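You operate a simulated robot arm through the tools that you are given. There is no shell and no other tool.

You run a simulated robot arm. Do the job below in one go: nothing can be reset, and whatever is moved stays where it is left.

TASK
Change the gauge on the tester for number 26.
Fine: let the pressure off and shut the gauge valve first; old gauge in the free seat; at the end release knob shut, gauge valve open.

Only the result counts: the job must be done as asked and must still hold three seconds after the hand-in. Knocking over, shifting, dropping, spilling or breaking anything else fails it.

THE ROBOT
A 7-joint arm with a three-finger gripper, fixed in place. Base frame: the origin is at the foot of the arm, x ahead of it, y to its left, z up; the work surface is at about z = 780. Readings come in mm, rad, newtons and seconds.
Its first joint turns from -2.897 to 2.897 rad. Payload 2.69 kg.
Tool frame: the origin (TCP) lies between the finger pads and is the grasp point; the fingertips stand 30 mm ahead of it; z points along the fingers, y is the line along which they close. The gripper opens to 128 mm. The gripper's body begins 117 mm behind the TCP.
Orientation is that of the tool frame in the base frame, as a unit quaternion [w, x, y, z]. With the fingers straight down and closing along the base's y, the tool's x points along the base's -x, its y along +y and its z along -z.

THE INTERFACE
- The arm moves only by the tool play_rows. Its argument "increments" is a list of rows, each an object of numbers (a shift or turn left out is 0, a gripper value left out holds the last): "tx", "ty", "tz": the shift along the tool's x, y, z in units of 100 mm (1.0 is 100 mm); "ax", "ay", "az": the turn, a rotation vector about the tool's x, y, z in units of 180 degrees (1.0 is 180 degrees); "jaw": the finger opening in mm, from 0 to 128. In form: [{"tx": .., "ty": .., "tz": .., "ax": .., "ay": .., "az": .., "jaw": ..}, ...]. A call has 1 to 20 rows; each row is the pose to reach, as a shift and turn from the pose commanded when the call began, along the tool's axes at that moment. A call with a number of a shift or a turn outside -1 to 1 is refused whole. A row lasts 0.2 s, in which the tool goes at most 50 mm and 0.15 rad; a call with a longer step from one row to the next is refused whole, and so is a gripper value outside its range. A pose out of reach is approached as far as the arm can. The call stops where the force on the tool passes 50 N (or 10 N more than at its start, if that is more) or the arm is blocked; 0.2 s more then pass. The fingers move at their own pace and stop on an object; they squeeze with about 44 N. The grip force told is the motor's: it shows also when the fingers shut on nothing. Time passes only in rows, and 0.2 s behind the last, so rows that repeat a pose let the fingers close. The reply holds the time, the measured pose of the TCP, the force on the tool along the base axes, the opening and the grip force, in the units named above and with some noise, with the torque about the TCP (base axes, N m) and any sound that the robot's microphone picked up.
- Cameras (640 x 400 px; columns grow to the right, rows downward): "scene" is fixed at [43, 511, 1566.2]; the picture's right is [-0.58, -0.82, 0.00], its down [-0.41, 0.29, -0.87] and it looks along [0.71, -0.50, -0.50] (base axes); focal length 322 px, centre (320, 200). "wrist" rides on the gripper at [58, 54, -131] in the tool frame; the picture's right is [-0.68, 0.74, 0.00], its down [-0.62, -0.57, -0.55] and it looks along [-0.40, -0.37, 0.84] (tool axes); focal length 234 px, centre (320, 200). There is no depth. A picture from a camera that has moved, and an enlarged one, comes with that camera's place and axes in the base frame and with its lens. The place of the scene camera against the robot may be out by one fixed shift of up to 18 mm in any direction.
- capture(camera): a new picture of that camera. No time passes.
- lift_body(by): slides the trunk up (or, below 0, down) by that many mm; the arm rides with it, the base frame stays. It gives what a move gives, with no picture.
- close_up(camera, box): a new picture of the part [left, top, right, bottom] of that camera's present view, enlarged. No time passes.
- close_job(): hands the job in; it is judged then, once.

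Places have to be worked out from the pictures, the camera data and where the tool is seen. Open the gripper and draw the arm clear of the work before you hand the job in, unless the task says otherwise.

The tools are called after "Emit:" as name(argument=value, ...) on one line, values as JSON. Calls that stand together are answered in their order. play_rows: Moves the arm, as the interface text tells. Its arguments: {"type":"object","properties":{"increments":{"type":"array"}},"required":["increments"]} The other tools are called the same way: lift_body (by) slides the trunk up or down; capture (camera) takes a picture; close_up (camera, box) takes an enlarged picture of a part of a camera's view; close_job () hands the job in.

At the start:

```text
time: 0.0
position: [671.5, -192.7, 1138.7]
tool_rot: [0.0, 0.0, 1.0, 0.0]
ft_force: [-0.4, 0.4, 0.2]
ft_torque: [0.0, 0.02, 0.0]
width: 128.1
finger_force: 0.0
trunk travel left (down, up): [-150.0, 200.0]
```

scene: 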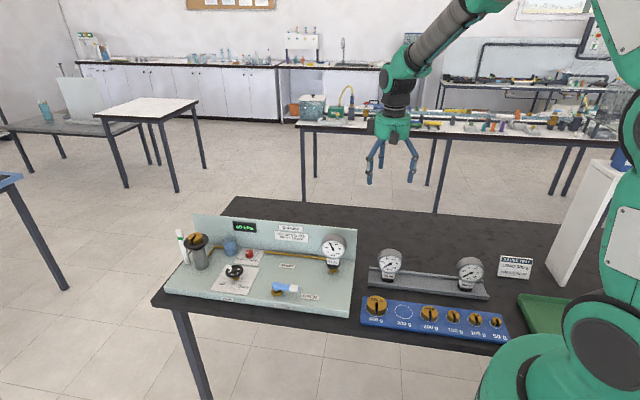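
wrist: 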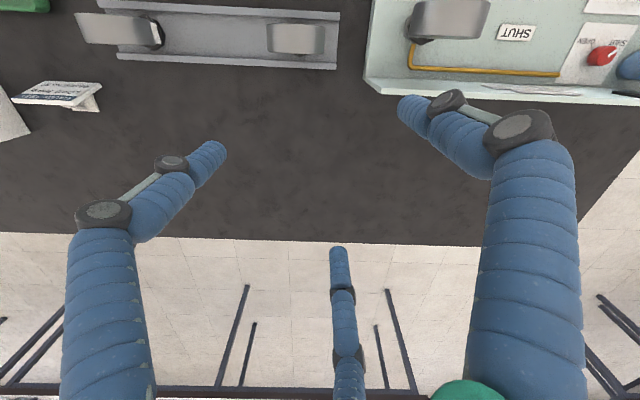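

I'll start by looking closely at the tester, the rack and the placards in the scene view.

Emit:
close_up(camera="scene", box=[160, 200, 360, 325])

Emit:
close_up(camera="scene", box=[350, 230, 550, 355])

Emit:
close_up(camera="scene", box=[220, 210, 320, 272])

Emit:
close_up(camera="scene", box=[480, 245, 560, 295])

```text
3.20 times, centred on (260, 262) of scene
camera zoom: at [43.0, 511.0, 1566.2], right [-0.58, -0.82, 0.0], down [-0.41, 0.29, -0.87], along [0.71, -0.5, -0.5], focal length 1029 px, centre (512, 0)
```

zoom: 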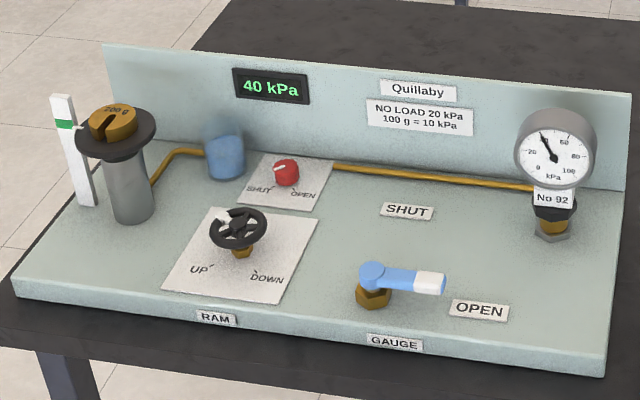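

```text
3.20 times, centred on (450, 292) of scene
camera zoom: at [43.0, 511.0, 1566.2], right [-0.58, -0.82, 0.0], down [-0.41, 0.29, -0.87], along [0.71, -0.5, -0.5], focal length 1029 px, centre (-96, -96)
```

zoom: 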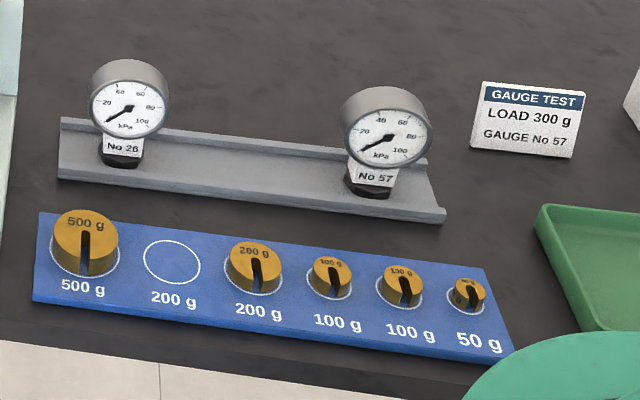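

```text
6.40 times, centred on (270, 241) of scene
camera zoom: at [43.0, 511.0, 1566.2], right [-0.58, -0.82, 0.0], down [-0.41, 0.29, -0.87], along [0.71, -0.5, -0.5], focal length 2058 px, centre (640, -62)
```

zoom: 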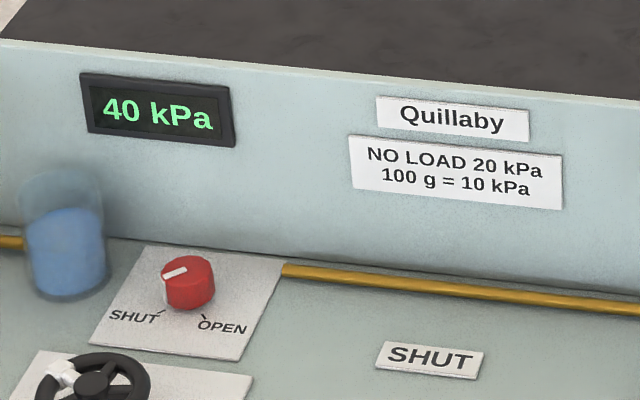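

```text
8.00 times, centred on (520, 270) of scene
camera zoom: at [43.0, 511.0, 1566.2], right [-0.58, -0.82, 0.0], down [-0.41, 0.29, -0.87], along [0.71, -0.5, -0.5], focal length 2573 px, centre (-1280, -360)
```

zoom: 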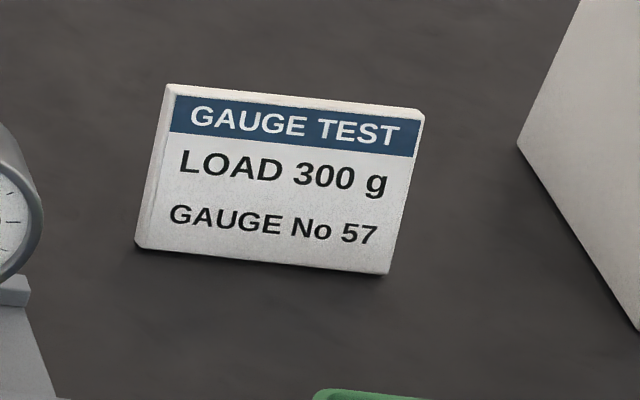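

The card on the bench names No 57, but the job itself asks for No 26, so I go by the job. The tester (40 kPa, No 92 fitted) runs diagonally, about (530,60) to (950,490). The move is free at this height, so I carry the wrist camera left along +y to look down on the tester.

Emit:
play_rows(increments=[{"tx": 0.1, "ty": 0.33}, {"tx": 0.2, "ty": 0.66}, {"tx": 0.25, "ty": 1.0}])

Emit:
play_rows(increments=[{"tx": 0.1, "ty": 0.33}, {"tx": 0.2, "ty": 0.66}, {"tx": 0.25, "ty": 1.0}])

Emit:
play_rows(increments=[{"tx": 0.1, "ty": 0.33}, {"tx": 0.2, "ty": 0.66}, {"tx": 0.25, "ty": 1.0}])

Emit:
capture(camera="wrist")

```text
time: 0.8
position: [647.0, -92.6, 1139.8]
tool_rot: [0.001, -0.001, 1.0, 0.0]
ft_force: [-0.9, 0.1, 0.7]
ft_torque: [0.02, 0.0, -0.02]
width: 127.9
finger_force: 0.0
trunk travel left (down, up): [-150.0, 200.0]
```

```text
time: 1.6
position: [619.5, 6.1, 1138.4]
tool_rot: [0.0, 0.0, 1.0, 0.0]
ft_force: [-0.2, 0.3, 0.1]
ft_torque: [0.0, -0.02, 0.02]
width: 127.9
finger_force: 0.2
trunk travel left (down, up): [-150.0, 200.0]
```

```text
time: 2.4
position: [592.7, 105.5, 1140.0]
tool_rot: [0.0, -0.001, 1.0, 0.0]
ft_force: [0.5, 0.5, 0.7]
ft_torque: [-0.01, -0.01, 0.01]
width: 128.3
finger_force: 0.2
trunk travel left (down, up): [-150.0, 200.0]
```

```text
taken
camera wrist: at [534.8, 160.5, 1271.5], right [0.68, 0.74, 0.0], down [0.62, -0.57, 0.55], along [0.4, -0.37, -0.84], focal length 234 px, centre (320, 200)
```

wrist: 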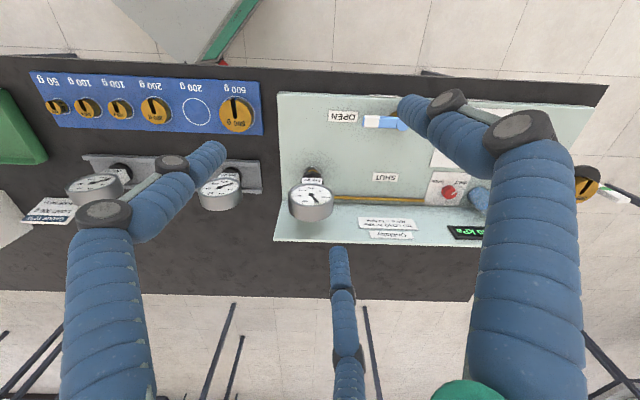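

The wrist view agrees with the scene view to within about 10 mm: gauge 92 stands near (686,-4), and the table's long axis lies at about 45°. Next I go lower and nearer to the ram, the knob and the valve to read their marks.

Emit:
play_rows(increments=[{"tx": -0.25, "ty": 0.33, "tz": 0.17}, {"tx": -0.5, "ty": 0.66, "tz": 0.33}, {"tx": -0.74, "ty": 0.97, "tz": 0.5}])

Emit:
play_rows(increments=[{"tx": -0.25, "ty": 0.33, "tz": 0.17}, {"tx": -0.5, "ty": 0.66, "tz": 0.33}, {"tx": -0.74, "ty": 0.97, "tz": 0.5}])

Emit:
capture(camera="wrist")

Emit:
capture(camera="scene")

```text
time: 3.2
position: [670.5, 204.0, 1090.5]
tool_rot: [0.0, 0.0, 1.0, 0.0]
ft_force: [-0.2, -0.2, -0.6]
ft_torque: [0.04, 0.0, -0.01]
width: 127.9
finger_force: 0.1
trunk travel left (down, up): [-150.0, 200.0]
```

```text
time: 4.0
position: [742.7, 300.8, 1037.9]
tool_rot: [-0.001, 0.001, 1.0, 0.001]
ft_force: [0.2, -0.4, 0.0]
ft_torque: [-0.03, -0.04, 0.0]
width: 128.1
finger_force: 0.1
trunk travel left (down, up): [-150.0, 200.0]
```

```text
taken
camera wrist: at [684.5, 355.6, 1169.8], right [0.68, 0.74, 0.0], down [0.62, -0.56, 0.55], along [0.4, -0.37, -0.84], focal length 234 px, centre (320, 200)
```

wrist: 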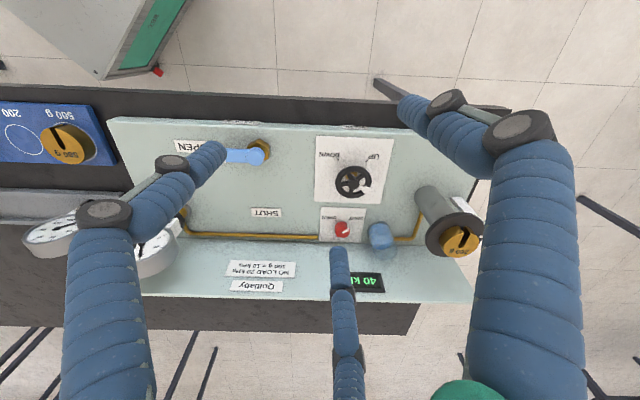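

```text
taken
```

scene: 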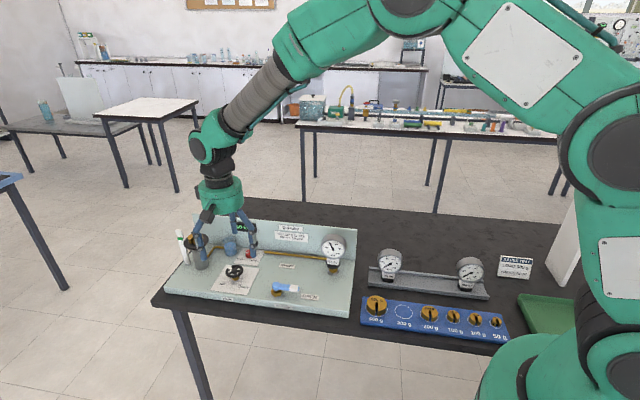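

All controls are in view here. I enlarge the knob, the wheel and the valve, and the gauge.

Emit:
close_up(camera="wrist", box=[290, 120, 450, 220])

Emit:
close_up(camera="wrist", box=[310, 200, 370, 245])

Emit:
close_up(camera="wrist", box=[160, 120, 290, 220])

Emit:
close_up(camera="scene", box=[310, 225, 360, 285])

```text
4.00 times, centred on (370, 170) of wrist
camera zoom: at [684.5, 355.6, 1169.8], right [0.68, 0.74, 0.0], down [0.62, -0.56, 0.55], along [0.4, -0.37, -0.84], focal length 937 px, centre (120, 320)
```

zoom: 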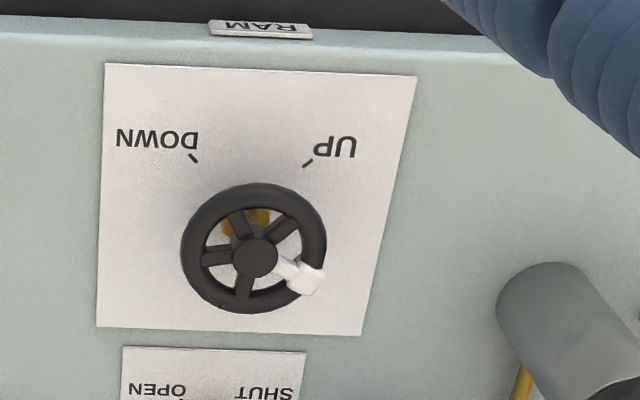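

```text
8.89 times, centred on (340, 222) of wrist
camera zoom: at [684.5, 355.6, 1169.8], right [0.68, 0.74, 0.0], down [0.62, -0.56, 0.55], along [0.4, -0.37, -0.84], focal length 2082 px, centre (142, 0)
```

zoom: 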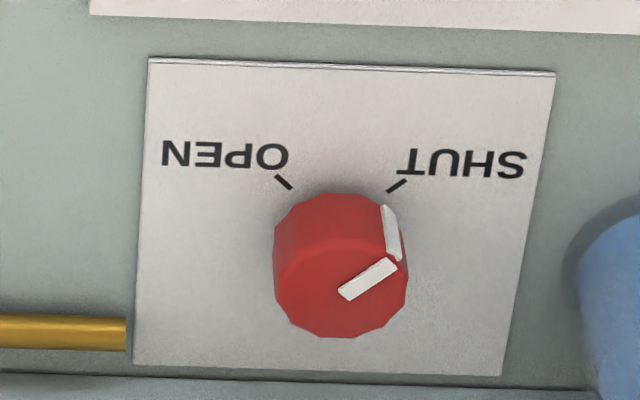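

```text
4.00 times, centred on (225, 170) of wrist
camera zoom: at [684.5, 355.6, 1169.8], right [0.68, 0.74, 0.0], down [0.62, -0.56, 0.55], along [0.4, -0.37, -0.84], focal length 937 px, centre (700, 320)
```

zoom: 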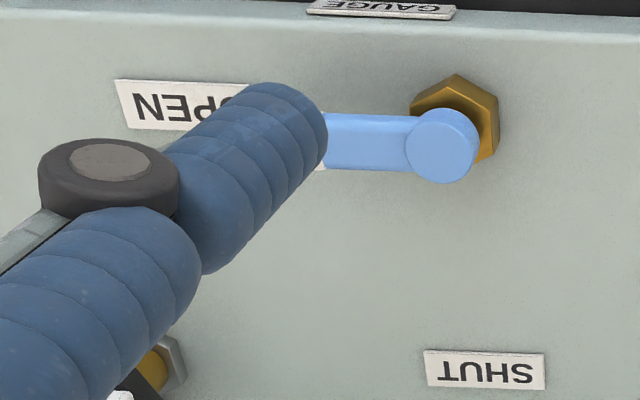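

```text
6.67 times, centred on (335, 255) of scene
camera zoom: at [43.0, 511.0, 1566.2], right [-0.58, -0.82, 0.0], down [-0.41, 0.29, -0.87], along [0.71, -0.5, -0.5], focal length 2144 px, centre (220, -167)
```

zoom: 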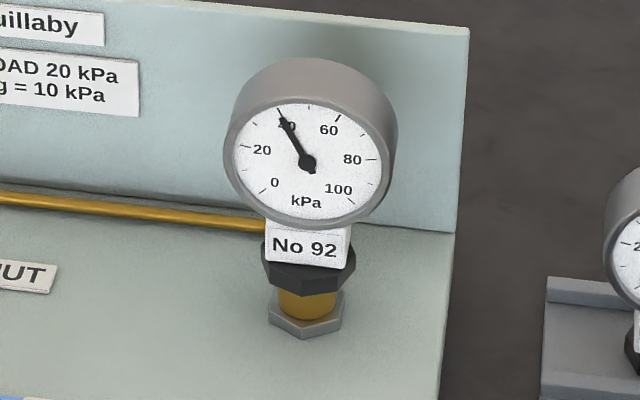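

The knob pointer is on SHUT and has to go about 90° counter-clockwise (from above) to OPEN. The valve lever also has to go 90° counter-clockwise, toward the SHUT label. The hand looks as if it had three fingers, so I close the jaw here in free air and look at how they really move.

Emit:
play_rows(increments=[{"jaw": 40}, {"jaw": 40}, {"jaw": 40}, {"jaw": 40}])

Emit:
capture(camera="wrist")

Emit:
close_up(camera="scene", box=[160, 160, 320, 260])

```text
time: 5.0
position: [743.5, 301.0, 1039.2]
tool_rot: [0.0, 0.0, 1.0, 0.0]
ft_force: [0.9, -0.2, 0.1]
ft_torque: [0.01, -0.02, -0.01]
width: 39.9
finger_force: 0.0
trunk travel left (down, up): [-150.0, 200.0]
```

```text
taken
camera wrist: at [684.3, 355.4, 1170.6], right [0.68, 0.74, 0.0], down [0.62, -0.57, 0.55], along [0.4, -0.37, -0.84], focal length 234 px, centre (320, 200)
```

wrist: 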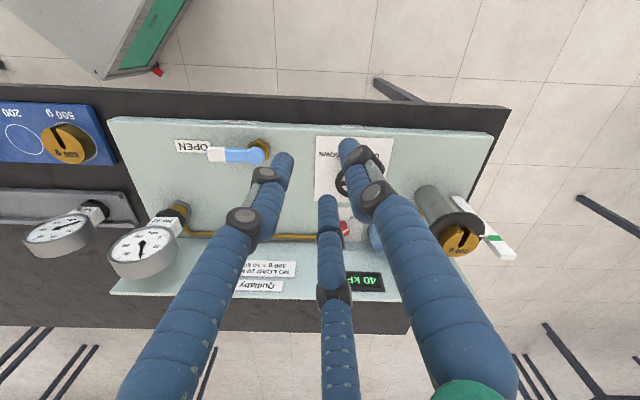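

```text
4.00 times, centred on (240, 210) of scene
camera zoom: at [43.0, 511.0, 1566.2], right [-0.58, -0.82, 0.0], down [-0.41, 0.29, -0.87], along [0.71, -0.5, -0.5], focal length 1286 px, centre (640, 160)
```

zoom: 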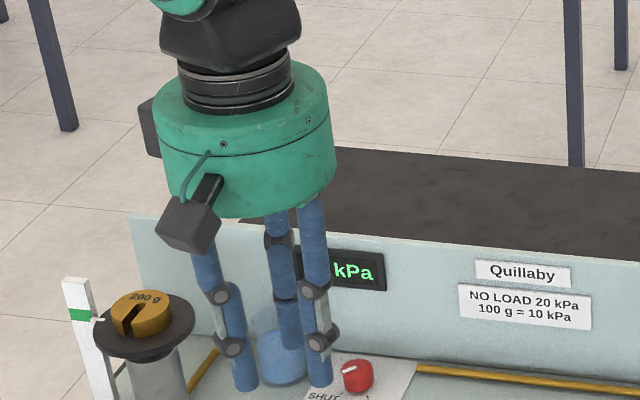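

The visible fingers close evenly on the TCP, matching the told opening. Two views put the knob top near (928,190,830), with the back panel about 50 mm behind it and its top at z ≈ 917. I move over the knob at a safe height, then turn the hand 45° so that the fingers close along the tester's long side.

Emit:
play_rows(increments=[{"tx": -0.31, "ty": -0.18, "jaw": 60}, {"tx": -0.62, "ty": -0.36}, {"tx": -0.92, "ty": -0.55}])

Emit:
play_rows(increments=[{"tx": -0.31, "ty": -0.18, "tz": 0.13}, {"tx": -0.62, "ty": -0.36, "tz": 0.26}, {"tx": -0.92, "ty": -0.55, "tz": 0.4}])

Emit:
play_rows(increments=[{"az": 0.042}, {"az": 0.084}, {"az": 0.126}, {"az": 0.168}, {"az": 0.21}, {"az": 0.25}])

Emit:
capture(camera="wrist")

Emit:
close_up(camera="scene", box=[160, 160, 320, 260])

```text
time: 5.8
position: [836.5, 246.9, 1038.2]
tool_rot: [0.0, 0.0, 1.0, 0.0]
ft_force: [-0.5, -0.7, 0.1]
ft_torque: [-0.02, -0.01, -0.01]
width: 60.2
finger_force: 0.0
trunk travel left (down, up): [-150.0, 200.0]
```

```text
time: 6.6
position: [928.0, 191.7, 997.4]
tool_rot: [-0.001, 0.001, 1.0, 0.0]
ft_force: [-1.7, -0.2, -0.6]
ft_torque: [0.05, -0.03, -0.03]
width: 60.0
finger_force: 0.1
trunk travel left (down, up): [-150.0, 200.0]
```

```text
time: 8.0
position: [928.3, 192.3, 998.4]
tool_rot: [0.0, 0.383, 0.924, 0.0]
ft_force: [-0.9, -0.6, -0.4]
ft_torque: [0.0, -0.01, 0.04]
width: 59.9
finger_force: 0.0
trunk travel left (down, up): [-150.0, 200.0]
```

```text
taken
camera wrist: at [923.7, 272.1, 1130.2], right [1.0, 0.04, 0.0], down [0.03, -0.84, 0.55], along [0.02, -0.55, -0.84], focal length 234 px, centre (320, 200)
```

wrist: 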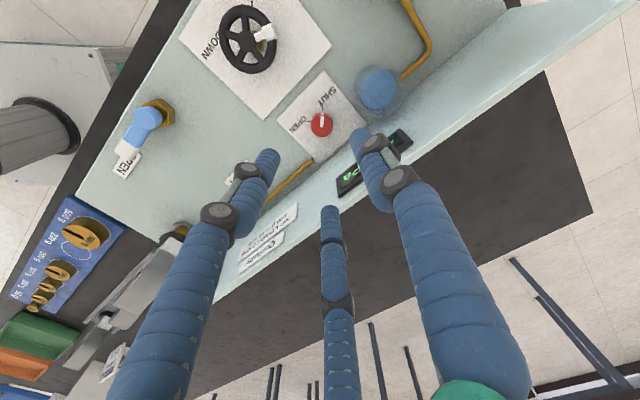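

```text
4.00 times, centred on (240, 210) of scene
camera zoom: at [43.0, 511.0, 1566.2], right [-0.58, -0.82, 0.0], down [-0.41, 0.29, -0.87], along [0.71, -0.5, -0.5], focal length 1286 px, centre (640, 160)
```

zoom: 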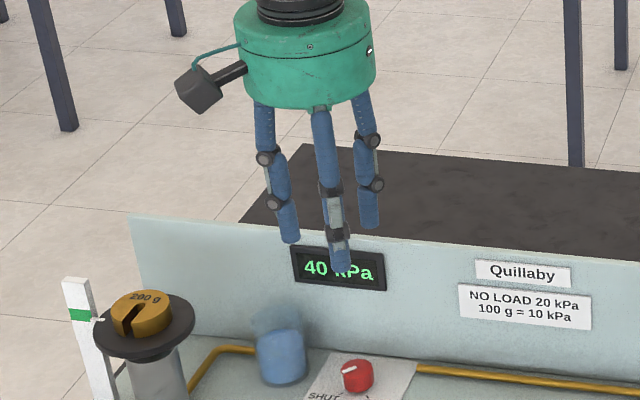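

The knob shows near (321,124) in the wrist view. I enlarge it to pin down its centre and the directions of its marks.

Emit:
close_up(camera="wrist", box=[270, 70, 382, 140])

```text
5.71 times, centred on (326, 105) of wrist
camera zoom: at [923.7, 272.1, 1130.2], right [1.0, 0.04, 0.0], down [0.03, -0.84, 0.55], along [0.02, -0.55, -0.84], focal length 1338 px, centre (286, 743)
```

zoom: 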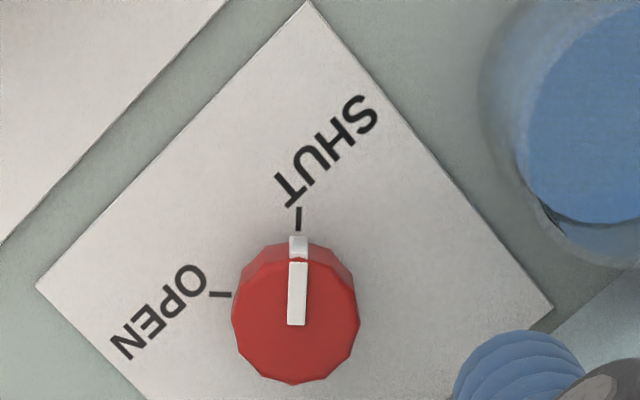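

The top of the knob is at (929.5,189.5), z ≈ 827, and its card is at z ≈ 809. The pointer lies along +y and OPEN lies along -x, exactly 90° counter-clockwise. I centre over the knob and lower until the tips stand just above the card.

Emit:
play_rows(increments=[{"tx": -0.028, "ty": -0.011, "tz": 0.25, "jaw": 50}, {"tx": -0.028, "ty": -0.011, "tz": 0.5}, {"tx": -0.028, "ty": -0.011, "tz": 0.75}, {"tx": -0.028, "ty": -0.011, "tz": 1.0}])

Emit:
capture(camera="wrist")

Emit:
close_up(camera="scene", box=[160, 180, 320, 280])

```text
time: 9.0
position: [931.3, 189.6, 898.7]
tool_rot: [0.0, 0.382, 0.924, 0.0]
ft_force: [0.9, -0.7, 0.1]
ft_torque: [0.0, -0.01, 0.02]
width: 50.2
finger_force: 0.1
trunk travel left (down, up): [-150.0, 200.0]
```

```text
taken
camera wrist: at [926.0, 268.7, 1030.3], right [1.0, 0.04, 0.0], down [0.04, -0.84, 0.55], along [0.02, -0.55, -0.84], focal length 234 px, centre (320, 200)
```

wrist: 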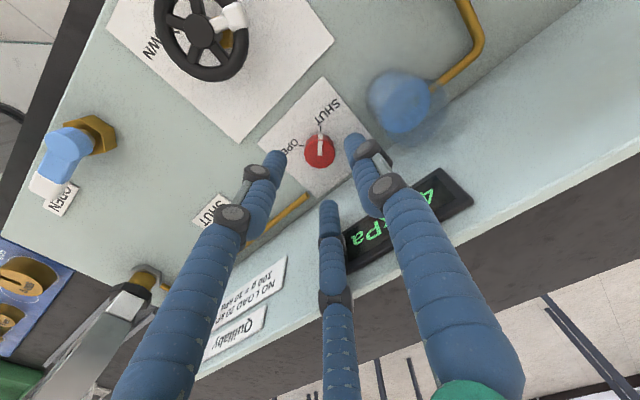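

```text
4.00 times, centred on (240, 230) of scene
camera zoom: at [43.0, 511.0, 1566.2], right [-0.58, -0.82, 0.0], down [-0.41, 0.29, -0.87], along [0.71, -0.5, -0.5], focal length 1286 px, centre (640, 80)
```

zoom: 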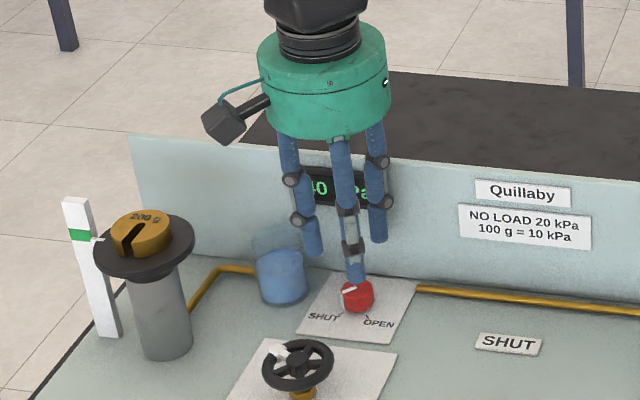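

The knob lies straight under the TCP by this view too. I lower the last 56 mm and close on it.

Emit:
play_rows(increments=[{"tz": 0.2}, {"tz": 0.4}, {"tz": 0.56}])

Emit:
play_rows(increments=[{"jaw": 10}, {"jaw": 10}, {"jaw": 10}, {"jaw": 10}])

Emit:
capture(camera="wrist")

Emit:
close_up(camera="scene", box=[160, 180, 320, 280])

```text
time: 9.7
position: [929.1, 189.1, 871.6]
tool_rot: [0.004, 0.384, 0.923, 0.002]
ft_force: [-46.5, -7.8, 35.7]
ft_torque: [-1.16, -3.23, -2.19]
width: 51.0
finger_force: 1.2
trunk travel left (down, up): [-150.0, 200.0]
stopped in row 3: the force on the tool passed its limit at 72 N (the readings are from after the stop); the commanded pose is now the measured one
```

```text
time: 10.7
position: [934.3, 189.2, 867.0]
tool_rot: [0.003, 0.383, 0.924, 0.002]
ft_force: [-1.1, 0.4, 0.6]
ft_torque: [-0.02, -0.01, 0.01]
width: 9.9
finger_force: 0.1
trunk travel left (down, up): [-150.0, 200.0]
```

```text
taken
camera wrist: at [928.4, 269.2, 998.4], right [1.0, 0.04, 0.01], down [0.03, -0.84, 0.55], along [0.03, -0.55, -0.84], focal length 234 px, centre (320, 200)
```

wrist: 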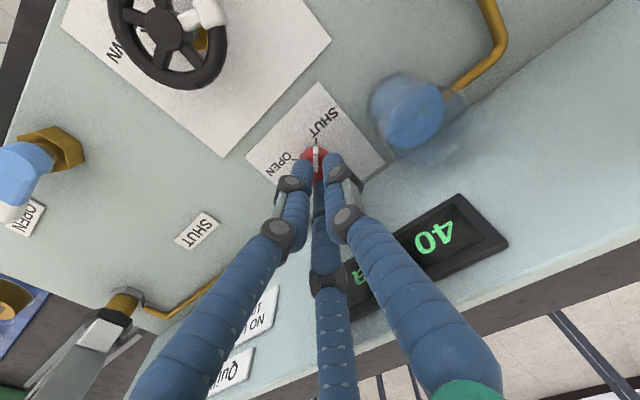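

```text
4.00 times, centred on (240, 230) of scene
camera zoom: at [43.0, 511.0, 1566.2], right [-0.58, -0.82, 0.0], down [-0.41, 0.29, -0.87], along [0.71, -0.5, -0.5], focal length 1286 px, centre (640, 80)
```

zoom: 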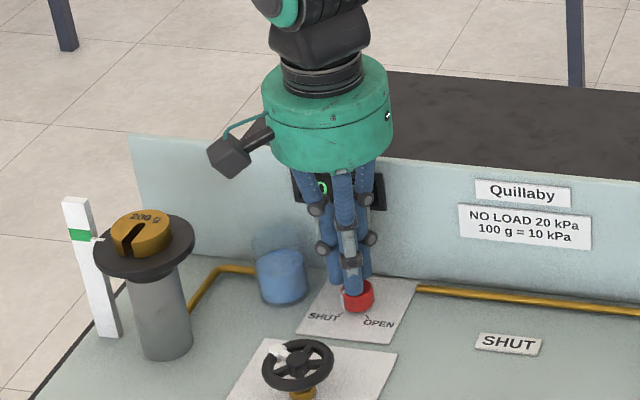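

The descent stopped at z=871. From the force and torque, the contact was about 45 mm above the TCP and 50 mm behind it, so the rear finger met the panel or its display; the hand really is as bulky as it looks. The display still reads 40 and nothing moved. I rise a little, straighten, re-centre and open only to 38 mm.

Emit:
play_rows(increments=[{"tx": 0.0, "ty": 0.0, "tz": -0.2}, {"tx": 0.036, "ty": -0.032, "tz": -0.2, "ax": 0.0019, "ay": 0.0013, "jaw": 38}, {"tx": 0.036, "ty": -0.032, "tz": -0.2, "ax": 0.0019, "ay": 0.0013, "jaw": 38}, {"tx": 0.036, "ty": -0.032, "tz": -0.2, "ax": 0.0019, "ay": 0.0013, "jaw": 38}])

Emit:
capture(camera="wrist")

Emit:
close_up(camera="scene", box=[190, 190, 290, 252])

```text
time: 11.7
position: [929.2, 190.1, 886.8]
tool_rot: [0.0, 0.382, 0.924, 0.0]
ft_force: [-0.4, -0.2, -0.5]
ft_torque: [-0.03, -0.03, 0.01]
width: 38.2
finger_force: 0.0
trunk travel left (down, up): [-150.0, 200.0]
```

```text
taken
camera wrist: at [924.4, 269.3, 1018.3], right [1.0, 0.04, 0.0], down [0.04, -0.84, 0.55], along [0.02, -0.55, -0.84], focal length 234 px, centre (320, 200)
```

wrist: 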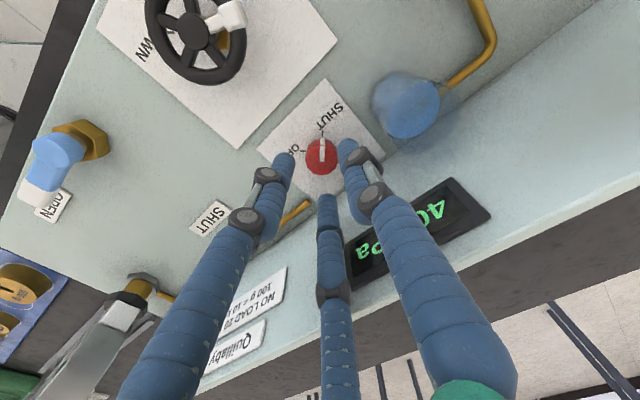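

```text
6.40 times, centred on (240, 221) of scene
camera zoom: at [43.0, 511.0, 1566.2], right [-0.58, -0.82, 0.0], down [-0.41, 0.29, -0.87], along [0.71, -0.5, -0.5], focal length 2058 px, centre (832, 66)
```

zoom: 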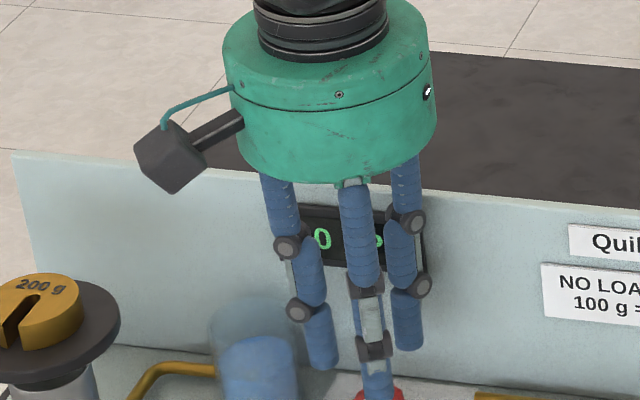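

The knob is centred under the TCP to within a millimetre. I go down with the narrow opening.

Emit:
play_rows(increments=[{"tz": 0.12, "jaw": 38}, {"tz": 0.24}, {"tz": 0.34}, {"tz": 0.43}])

Emit:
close_up(camera="wrist", box=[240, 100, 400, 200])

```text
time: 12.7
position: [928.2, 189.3, 844.2]
tool_rot: [0.0, 0.383, 0.924, 0.001]
ft_force: [-0.3, -0.2, -0.4]
ft_torque: [0.0, 0.0, -0.05]
width: 37.9
finger_force: 0.2
trunk travel left (down, up): [-150.0, 200.0]
```

```text
4.00 times, centred on (320, 150) of wrist
camera zoom: at [924.2, 269.1, 975.7], right [1.0, 0.04, 0.0], down [0.04, -0.84, 0.55], along [0.02, -0.55, -0.84], focal length 937 px, centre (320, 400)
```

zoom: 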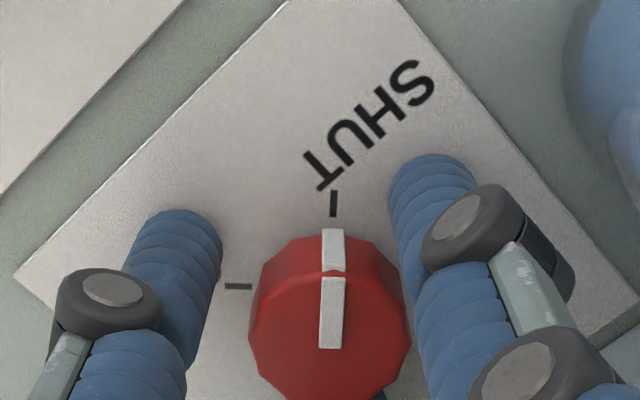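

The knob sits between the fingers with no contact. I close on it.

Emit:
play_rows(increments=[{"jaw": 20}, {"jaw": 20}, {"jaw": 20}])

Emit:
close_up(camera="wrist", box=[240, 100, 400, 200])

```text
time: 13.5
position: [930.1, 188.6, 844.3]
tool_rot: [0.001, 0.383, 0.924, 0.001]
ft_force: [17.9, -18.0, -4.3]
ft_torque: [-0.57, -0.77, -0.02]
width: 27.1
finger_force: 44.9
trunk travel left (down, up): [-150.0, 200.0]
```

```text
4.00 times, centred on (320, 150) of wrist
camera zoom: at [925.7, 267.6, 975.8], right [1.0, 0.04, 0.0], down [0.03, -0.84, 0.55], along [0.02, -0.55, -0.84], focal length 937 px, centre (320, 400)
```

zoom: 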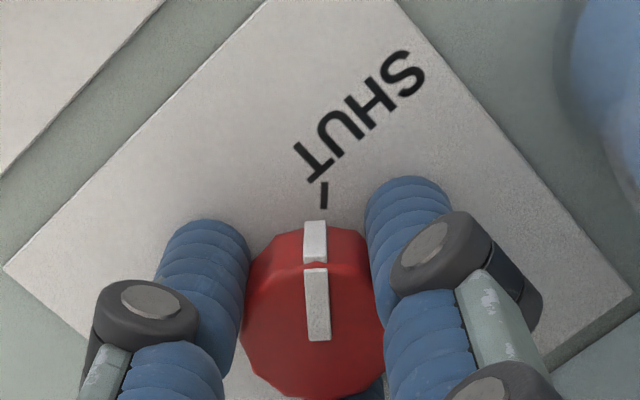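

I hold the knob (27.1 mm, 45 N), with a 25 N sideways pull toward the panel, so my centre is a couple of mm short. I shift 2 mm that way to relax it before turning.

Emit:
play_rows(increments=[{"tx": -0.01}, {"tx": -0.02}, {"tx": -0.02}])

```text
time: 14.3
position: [929.3, 187.1, 843.2]
tool_rot: [0.0, 0.383, 0.924, -0.001]
ft_force: [11.9, -11.7, 1.9]
ft_torque: [-0.27, -0.16, -0.03]
width: 27.0
finger_force: 45.3
trunk travel left (down, up): [-150.0, 200.0]
```

The side load fell to 17 N, so I shift 3 mm more the same way.

Emit:
play_rows(increments=[{"tx": -0.015}, {"tx": -0.03}, {"tx": -0.03}])

Emit:
close_up(camera="wrist", box=[240, 100, 400, 200])

```text
time: 15.1
position: [929.5, 185.7, 844.1]
tool_rot: [-0.001, 0.383, 0.924, -0.001]
ft_force: [-16.6, 16.5, 11.1]
ft_torque: [0.61, 0.74, -0.03]
width: 26.9
finger_force: 45.0
trunk travel left (down, up): [-150.0, 200.0]
```

```text
4.00 times, centred on (320, 150) of wrist
camera zoom: at [926.2, 267.4, 975.7], right [1.0, 0.04, 0.0], down [0.04, -0.84, 0.55], along [0.02, -0.55, -0.84], focal length 937 px, centre (320, 400)
```

zoom: 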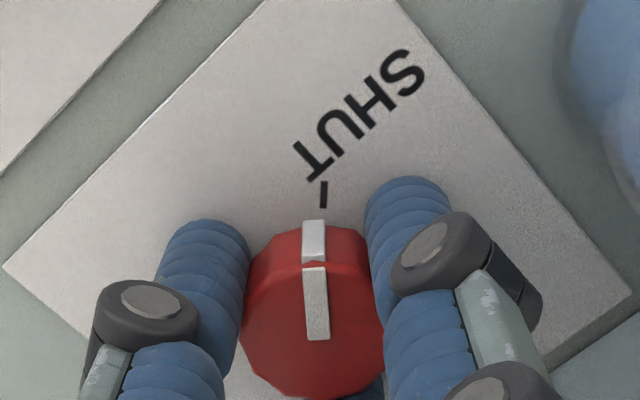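

The load has reversed, so balance lies about 1.7 mm back. I settle there and turn 90° counter-clockwise (negative about the tool's z).

Emit:
play_rows(increments=[{"tx": 0.017}, {"tx": 0.017, "az": -0.042}, {"tx": 0.017, "az": -0.084}, {"tx": 0.017, "az": -0.126}, {"tx": 0.017, "az": -0.168}, {"tx": 0.017, "az": -0.21}, {"tx": 0.017, "az": -0.252}, {"tx": 0.017, "az": -0.294}, {"tx": 0.017, "az": -0.336}, {"tx": 0.017, "az": -0.378}, {"tx": 0.017, "az": -0.42}, {"tx": 0.017, "az": -0.462}, {"tx": 0.017, "az": -0.5}, {"tx": 0.017, "az": -0.5}])

Emit:
capture(camera="wrist")

Emit:
close_up(camera="scene", box=[160, 180, 360, 305])

```text
time: 16.1
position: [930.0, 187.1, 844.0]
tool_rot: [0.001, 0.18, 0.984, -0.001]
ft_force: [-18.3, 1.9, 6.3]
ft_torque: [-2.61, -4.44, -0.76]
width: 26.8
finger_force: 44.2
trunk travel left (down, up): [-150.0, 200.0]
stopped in row 5: the force on the tool passed its limit at 52 N (the readings are from after the stop); the commanded pose is now the measured one
```

```text
taken
camera wrist: at [893.2, 259.5, 975.6], right [0.89, 0.45, 0.0], down [0.37, -0.75, 0.55], along [0.25, -0.49, -0.83], focal length 234 px, centre (320, 200)
```

wrist: 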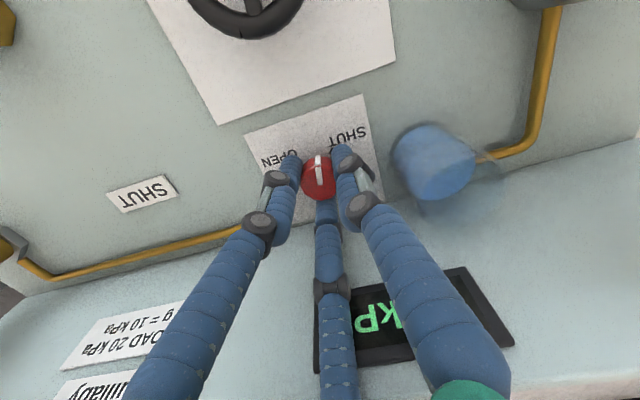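

```text
3.20 times, centred on (260, 242) of scene
camera zoom: at [43.0, 511.0, 1566.2], right [-0.58, -0.82, 0.0], down [-0.41, 0.29, -0.87], along [0.71, -0.5, -0.5], focal length 1029 px, centre (512, 64)
```

zoom: 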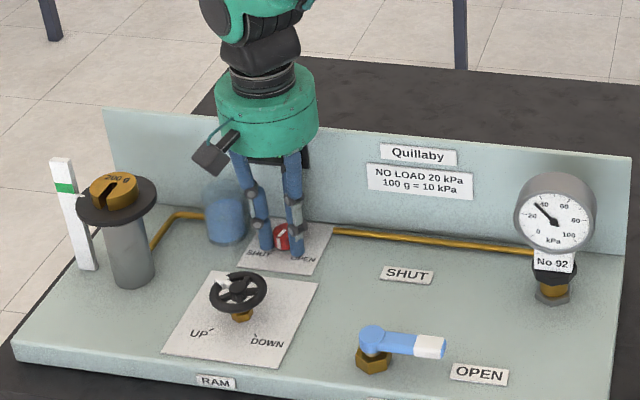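

The turn stopped after 24°: the rear finger came round square onto the panel. A finger must stay at least 30° off the panel direction, so I turn back to where the release was clear, open, lift, and will re-grip with the fingers straddling that direction.

Emit:
play_rows(increments=[{"az": 0.034}, {"az": 0.068}, {"az": 0.102}, {"az": 0.135}, {"az": 0.135}])

Emit:
play_rows(increments=[{"jaw": 36}, {"jaw": 36}, {"jaw": 36}])

Emit:
capture(camera="wrist")

```text
time: 17.4
position: [930.0, 187.3, 844.7]
tool_rot: [0.002, 0.384, 0.924, 0.0]
ft_force: [-13.8, 4.8, 13.4]
ft_torque: [0.1, 0.44, 0.02]
width: 26.6
finger_force: 44.7
trunk travel left (down, up): [-150.0, 200.0]
```

```text
time: 18.1
position: [931.1, 187.6, 843.1]
tool_rot: [0.001, 0.384, 0.923, -0.001]
ft_force: [-0.2, -0.3, 0.4]
ft_torque: [0.01, 0.01, -0.01]
width: 35.8
finger_force: 0.0
trunk travel left (down, up): [-150.0, 200.0]
```

```text
taken
camera wrist: at [926.6, 267.6, 974.4], right [1.0, 0.04, 0.0], down [0.03, -0.83, 0.55], along [0.02, -0.55, -0.84], focal length 234 px, centre (320, 200)
```

wrist: 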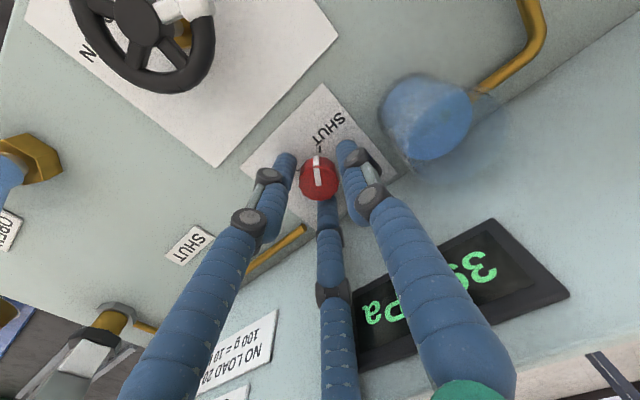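

Released cleanly; the display now shows a little under 40, so the knob does let pressure off. I lift 100 mm clear, turn the hand 60° to ψ = 105°, and look again.

Emit:
play_rows(increments=[{"tz": -0.3}, {"tz": -0.65}, {"tz": -1.0}, {"tz": -1.0, "az": -0.045}, {"tz": -1.0, "az": -0.09}, {"tz": -1.0, "az": -0.135}, {"tz": -1.0, "az": -0.18}, {"tz": -1.0, "az": -0.225}, {"tz": -1.0, "az": -0.27}, {"tz": -1.0, "az": -0.315}, {"tz": -1.0, "az": -0.333}])

Emit:
capture(camera="wrist")

Emit:
close_up(camera="scene", box=[160, 180, 360, 305])

```text
time: 20.6
position: [930.6, 188.2, 943.1]
tool_rot: [0.001, -0.129, 0.992, 0.0]
ft_force: [0.3, -0.9, 0.1]
ft_torque: [-0.02, -0.01, -0.02]
width: 36.2
finger_force: 0.1
trunk travel left (down, up): [-150.0, 200.0]
```

```text
taken
camera wrist: at [858.9, 225.4, 1074.5], right [0.46, 0.89, 0.0], down [0.74, -0.39, 0.55], along [0.49, -0.26, -0.83], focal length 234 px, centre (320, 200)
```

wrist: 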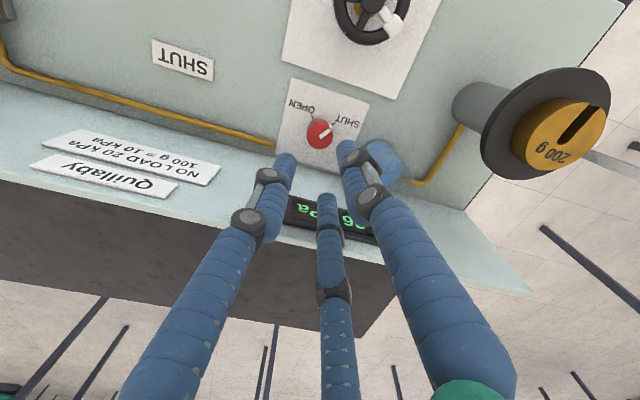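

```text
3.20 times, centred on (260, 242) of scene
camera zoom: at [43.0, 511.0, 1566.2], right [-0.58, -0.82, 0.0], down [-0.41, 0.29, -0.87], along [0.71, -0.5, -0.5], focal length 1029 px, centre (512, 64)
```

zoom: 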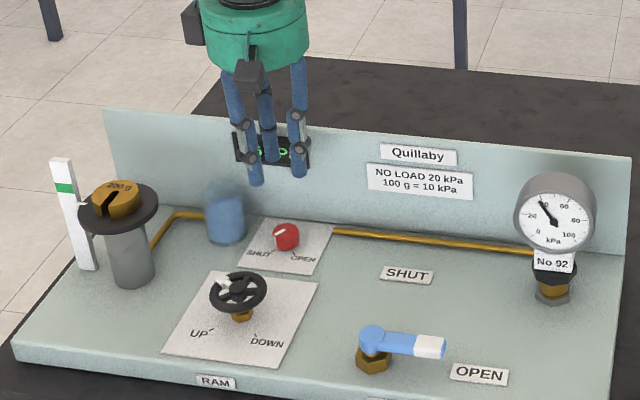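

The pressure is a little lower and the knob stands near SHUT again. I enlarge the knob from this angle to fix its centre.

Emit:
close_up(camera="wrist", box=[270, 90, 382, 160])

```text
5.71 times, centred on (326, 125) of wrist
camera zoom: at [858.9, 225.4, 1074.5], right [0.46, 0.89, 0.0], down [0.74, -0.39, 0.55], along [0.49, -0.26, -0.83], focal length 1338 px, centre (286, 629)
```

zoom: 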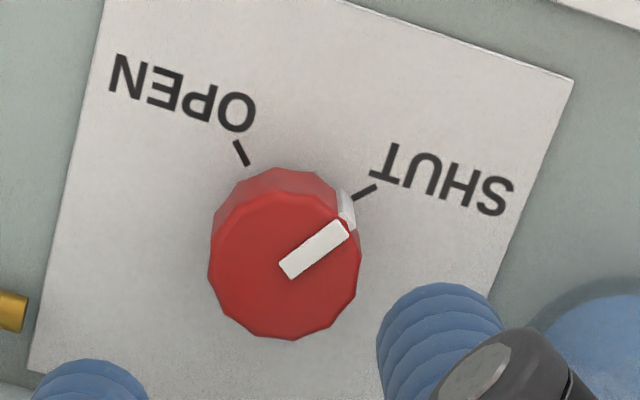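

The knob centre comes out at (929,189). I trim by 1–2 mm, lower to z ≈ 844 with the jaw at 37, and close.

Emit:
play_rows(increments=[{"tx": 0.013, "ty": 0.012, "tz": 0.25, "jaw": 37}, {"tx": 0.013, "ty": 0.012, "tz": 0.5}, {"tx": 0.013, "ty": 0.012, "tz": 0.7}, {"tx": 0.013, "ty": 0.012, "tz": 0.85}, {"tx": 0.013, "ty": 0.012, "tz": 0.99}])

Emit:
play_rows(increments=[{"jaw": 20}, {"jaw": 20}, {"jaw": 20}])

```text
time: 21.8
position: [929.5, 188.7, 843.5]
tool_rot: [0.001, -0.13, 0.992, -0.001]
ft_force: [-0.8, 0.9, -0.2]
ft_torque: [0.01, 0.04, 0.0]
width: 36.9
finger_force: 0.1
trunk travel left (down, up): [-150.0, 200.0]
```

```text
time: 22.6
position: [930.0, 188.2, 842.6]
tool_rot: [0.001, -0.129, 0.992, -0.001]
ft_force: [0.7, -4.9, 1.2]
ft_torque: [-0.17, -0.03, 0.02]
width: 28.0
finger_force: 5.9
trunk travel left (down, up): [-150.0, 200.0]
```

The width is 28 but the grip force is still low, so I give the fingers more time.

Emit:
play_rows(increments=[{"jaw": 15}, {"jaw": 15}, {"jaw": 15}])

Emit:
close_up(camera="wrist", box=[240, 100, 400, 200])

```text
time: 23.4
position: [929.4, 189.7, 843.6]
tool_rot: [0.002, -0.13, 0.992, -0.001]
ft_force: [1.8, -7.0, 3.5]
ft_torque: [-0.21, -0.07, -0.02]
width: 28.0
finger_force: 9.5
trunk travel left (down, up): [-150.0, 200.0]
```

```text
4.00 times, centred on (320, 150) of wrist
camera zoom: at [858.6, 226.1, 974.6], right [0.47, 0.89, 0.0], down [0.74, -0.39, 0.55], along [0.49, -0.26, -0.83], focal length 937 px, centre (320, 400)
```

zoom: 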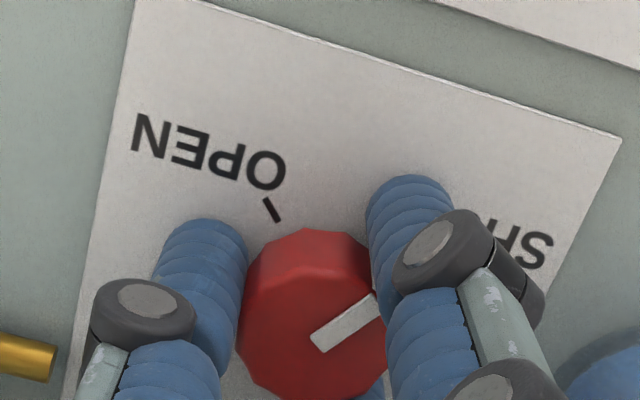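

The grip reads about 10 N, which may still be enough for a light knob. I try turning 50° counter-clockwise.

Emit:
play_rows(increments=[{"az": -0.04, "jaw": 5}, {"az": -0.08}, {"az": -0.12}, {"az": -0.16}, {"az": -0.2}, {"az": -0.24}, {"az": -0.28}, {"az": -0.28}])

Emit:
capture(camera="wrist")

Emit:
close_up(camera="wrist", box=[240, 100, 400, 200])

```text
time: 25.1
position: [929.1, 187.6, 843.1]
tool_rot: [0.001, -0.54, 0.842, -0.001]
ft_force: [10.0, -4.3, -8.0]
ft_torque: [-0.12, -0.29, -0.02]
width: 27.4
finger_force: 16.6
trunk travel left (down, up): [-150.0, 200.0]
```

```text
taken
camera wrist: at [855.2, 158.1, 974.8], right [-0.39, 0.92, 0.0], down [0.77, 0.32, 0.55], along [0.51, 0.21, -0.84], focal length 234 px, centre (320, 200)
```

wrist: 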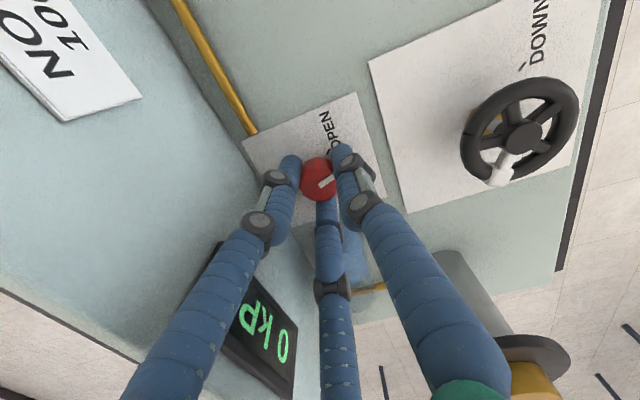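

```text
4.00 times, centred on (320, 150) of wrist
camera zoom: at [855.2, 158.1, 974.8], right [-0.39, 0.92, 0.0], down [0.77, 0.32, 0.55], along [0.51, 0.21, -0.84], focal length 937 px, centre (320, 400)
```

zoom: 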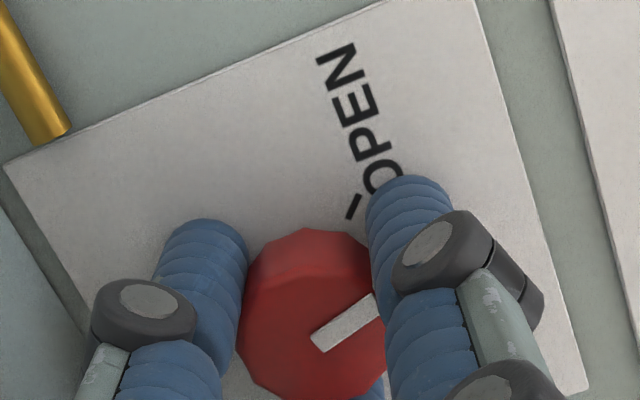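

The knob turned with the hand by 50°, and the display looks like 0 kPa. I check the display and the dial.

Emit:
close_up(camera="wrist", box=[200, 230, 328, 400])

Emit:
close_up(camera="scene", box=[160, 200, 360, 325])

Emit:
close_up(camera="scene", box=[310, 225, 360, 285])

```text
2.35 times, centred on (264, 315) of wrist
camera zoom: at [855.2, 158.1, 974.8], right [-0.39, 0.92, 0.0], down [0.77, 0.32, 0.55], along [0.51, 0.21, -0.84], focal length 551 px, centre (452, -71)
```

zoom: 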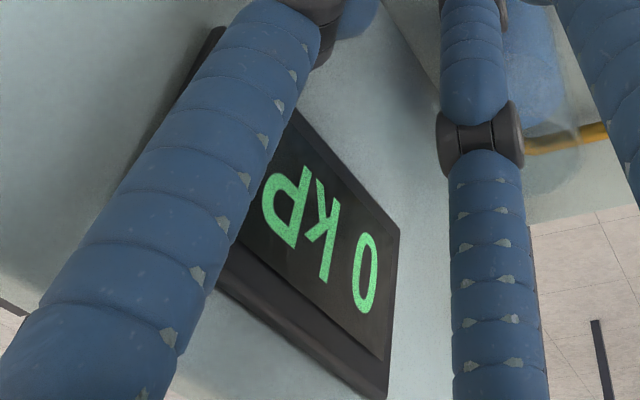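

```text
3.20 times, centred on (260, 262) of scene
camera zoom: at [43.0, 511.0, 1566.2], right [-0.58, -0.82, 0.0], down [-0.41, 0.29, -0.87], along [0.71, -0.5, -0.5], focal length 1029 px, centre (512, 0)
```

zoom: 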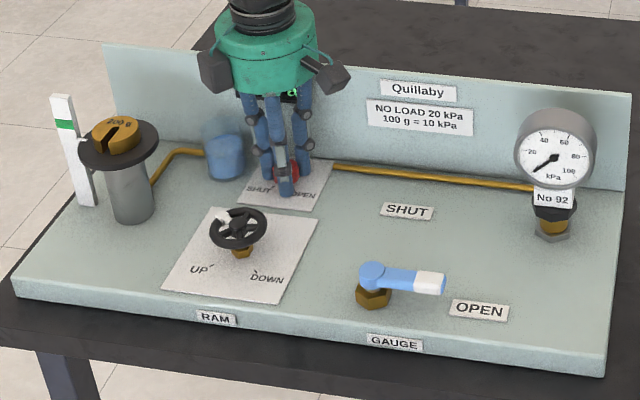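

```text
6.67 times, centred on (335, 255) of scene
camera zoom: at [43.0, 511.0, 1566.2], right [-0.58, -0.82, 0.0], down [-0.41, 0.29, -0.87], along [0.71, -0.5, -0.5], focal length 2144 px, centre (220, -167)
```

zoom: 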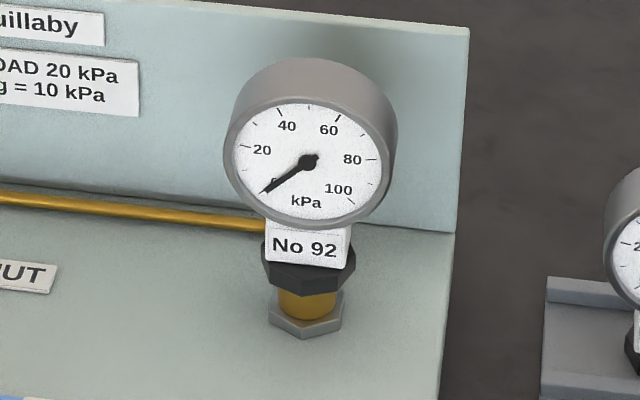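

Both the display and the dial read 0, so the pressure is off. I release the knob (the fingers are at least 40° off the panel direction here) and lift straight up.

Emit:
play_rows(increments=[{"jaw": 37}, {"jaw": 37}, {"jaw": 37}, {"jaw": 37, "tz": -0.1}, {"jaw": 37, "tz": -0.4}, {"jaw": 37, "tz": -0.7}, {"jaw": 37, "tz": -1.0}])

Emit:
close_up(camera="wrist", box=[240, 80, 400, 180])

Emit:
close_up(camera="scene", box=[160, 200, 360, 325])

```text
time: 26.8
position: [927.3, 189.6, 945.4]
tool_rot: [0.001, -0.539, 0.843, 0.0]
ft_force: [-0.2, -0.1, -1.3]
ft_torque: [0.03, -0.02, 0.01]
width: 37.1
finger_force: 0.1
trunk travel left (down, up): [-150.0, 200.0]
```

```text
4.00 times, centred on (320, 130) of wrist
camera zoom: at [853.8, 159.0, 1075.9], right [-0.39, 0.92, 0.0], down [0.77, 0.32, 0.55], along [0.51, 0.21, -0.84], focal length 937 px, centre (320, 480)
```

zoom: 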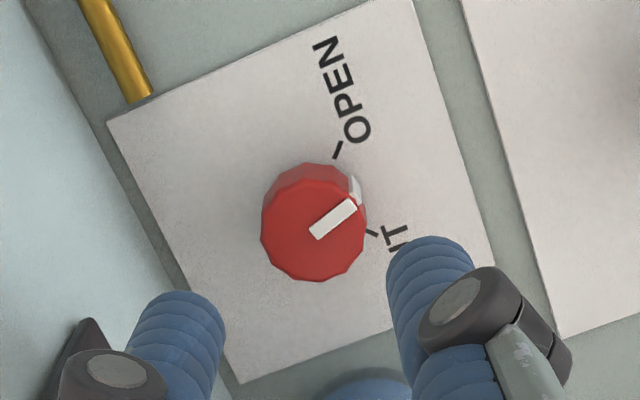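

```text
3.20 times, centred on (260, 262) of scene
camera zoom: at [43.0, 511.0, 1566.2], right [-0.58, -0.82, 0.0], down [-0.41, 0.29, -0.87], along [0.71, -0.5, -0.5], focal length 1029 px, centre (512, 0)
```

zoom: 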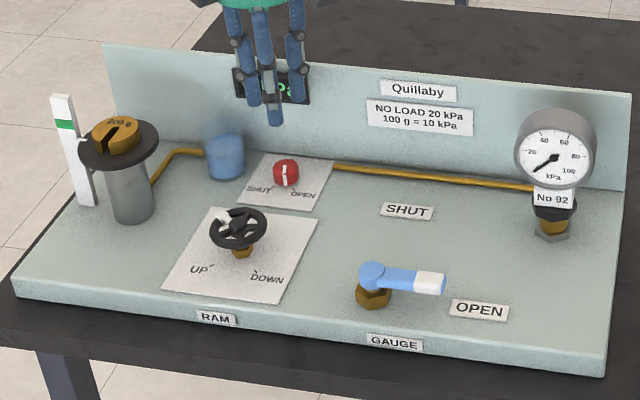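

The pointer is midway and the pressure stays at 0. Next is the valve lever: I turn the hand back to the plain orientation and move over it, toward (690,180).

Emit:
play_rows(increments=[{"tz": -0.3}, {"tz": -0.3, "az": 0.045}, {"tz": -0.3, "az": 0.09}, {"tz": -0.3, "az": 0.135}, {"tz": -0.3, "az": 0.18}, {"tz": -0.3, "az": 0.225}, {"tz": -0.3, "az": 0.27}, {"tz": -0.3, "az": 0.315}, {"tz": -0.3, "az": 0.3625}, {"tz": -0.3, "az": 0.3625}])

Emit:
play_rows(increments=[{"tx": 0.4}, {"tx": 0.8}, {"tx": 1.0}])

Emit:
play_rows(increments=[{"tx": 0.4}, {"tx": 0.8}, {"tx": 1.0}])

Emit:
play_rows(increments=[{"tx": 0.3, "jaw": 0}, {"tx": 0.3, "jaw": 0}, {"tx": 0.3, "jaw": 0}])

Emit:
capture(camera="wrist")

```text
time: 28.9
position: [929.7, 188.2, 973.9]
tool_rot: [0.001, 0.001, 1.0, -0.001]
ft_force: [0.6, 0.3, 0.0]
ft_torque: [0.0, -0.03, 0.01]
width: 37.0
finger_force: 0.0
trunk travel left (down, up): [-150.0, 200.0]
```

```text
time: 29.8
position: [828.9, 187.4, 974.9]
tool_rot: [0.001, 0.0, 1.0, -0.001]
ft_force: [-0.4, -0.4, 0.9]
ft_torque: [-0.05, -0.04, -0.04]
width: 37.2
finger_force: 0.1
trunk travel left (down, up): [-150.0, 200.0]
```

```text
time: 30.6
position: [726.9, 189.9, 975.8]
tool_rot: [0.001, 0.0, 1.0, -0.001]
ft_force: [-1.2, -0.3, 1.5]
ft_torque: [0.04, 0.0, -0.02]
width: 37.0
finger_force: 0.0
trunk travel left (down, up): [-150.0, 200.0]
```

```text
time: 31.4
position: [697.7, 188.4, 975.2]
tool_rot: [0.001, -0.001, 1.0, -0.001]
ft_force: [0.2, 0.1, 0.4]
ft_torque: [0.0, -0.03, 0.0]
width: 2.2
finger_force: 31.1
trunk travel left (down, up): [-150.0, 200.0]
```

```text
taken
camera wrist: at [639.0, 243.0, 1106.3], right [0.68, 0.74, 0.0], down [0.61, -0.56, 0.55], along [0.41, -0.37, -0.83], focal length 234 px, centre (320, 200)
```

wrist: 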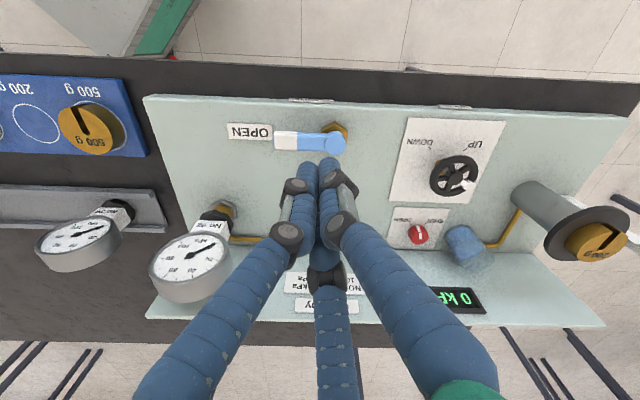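

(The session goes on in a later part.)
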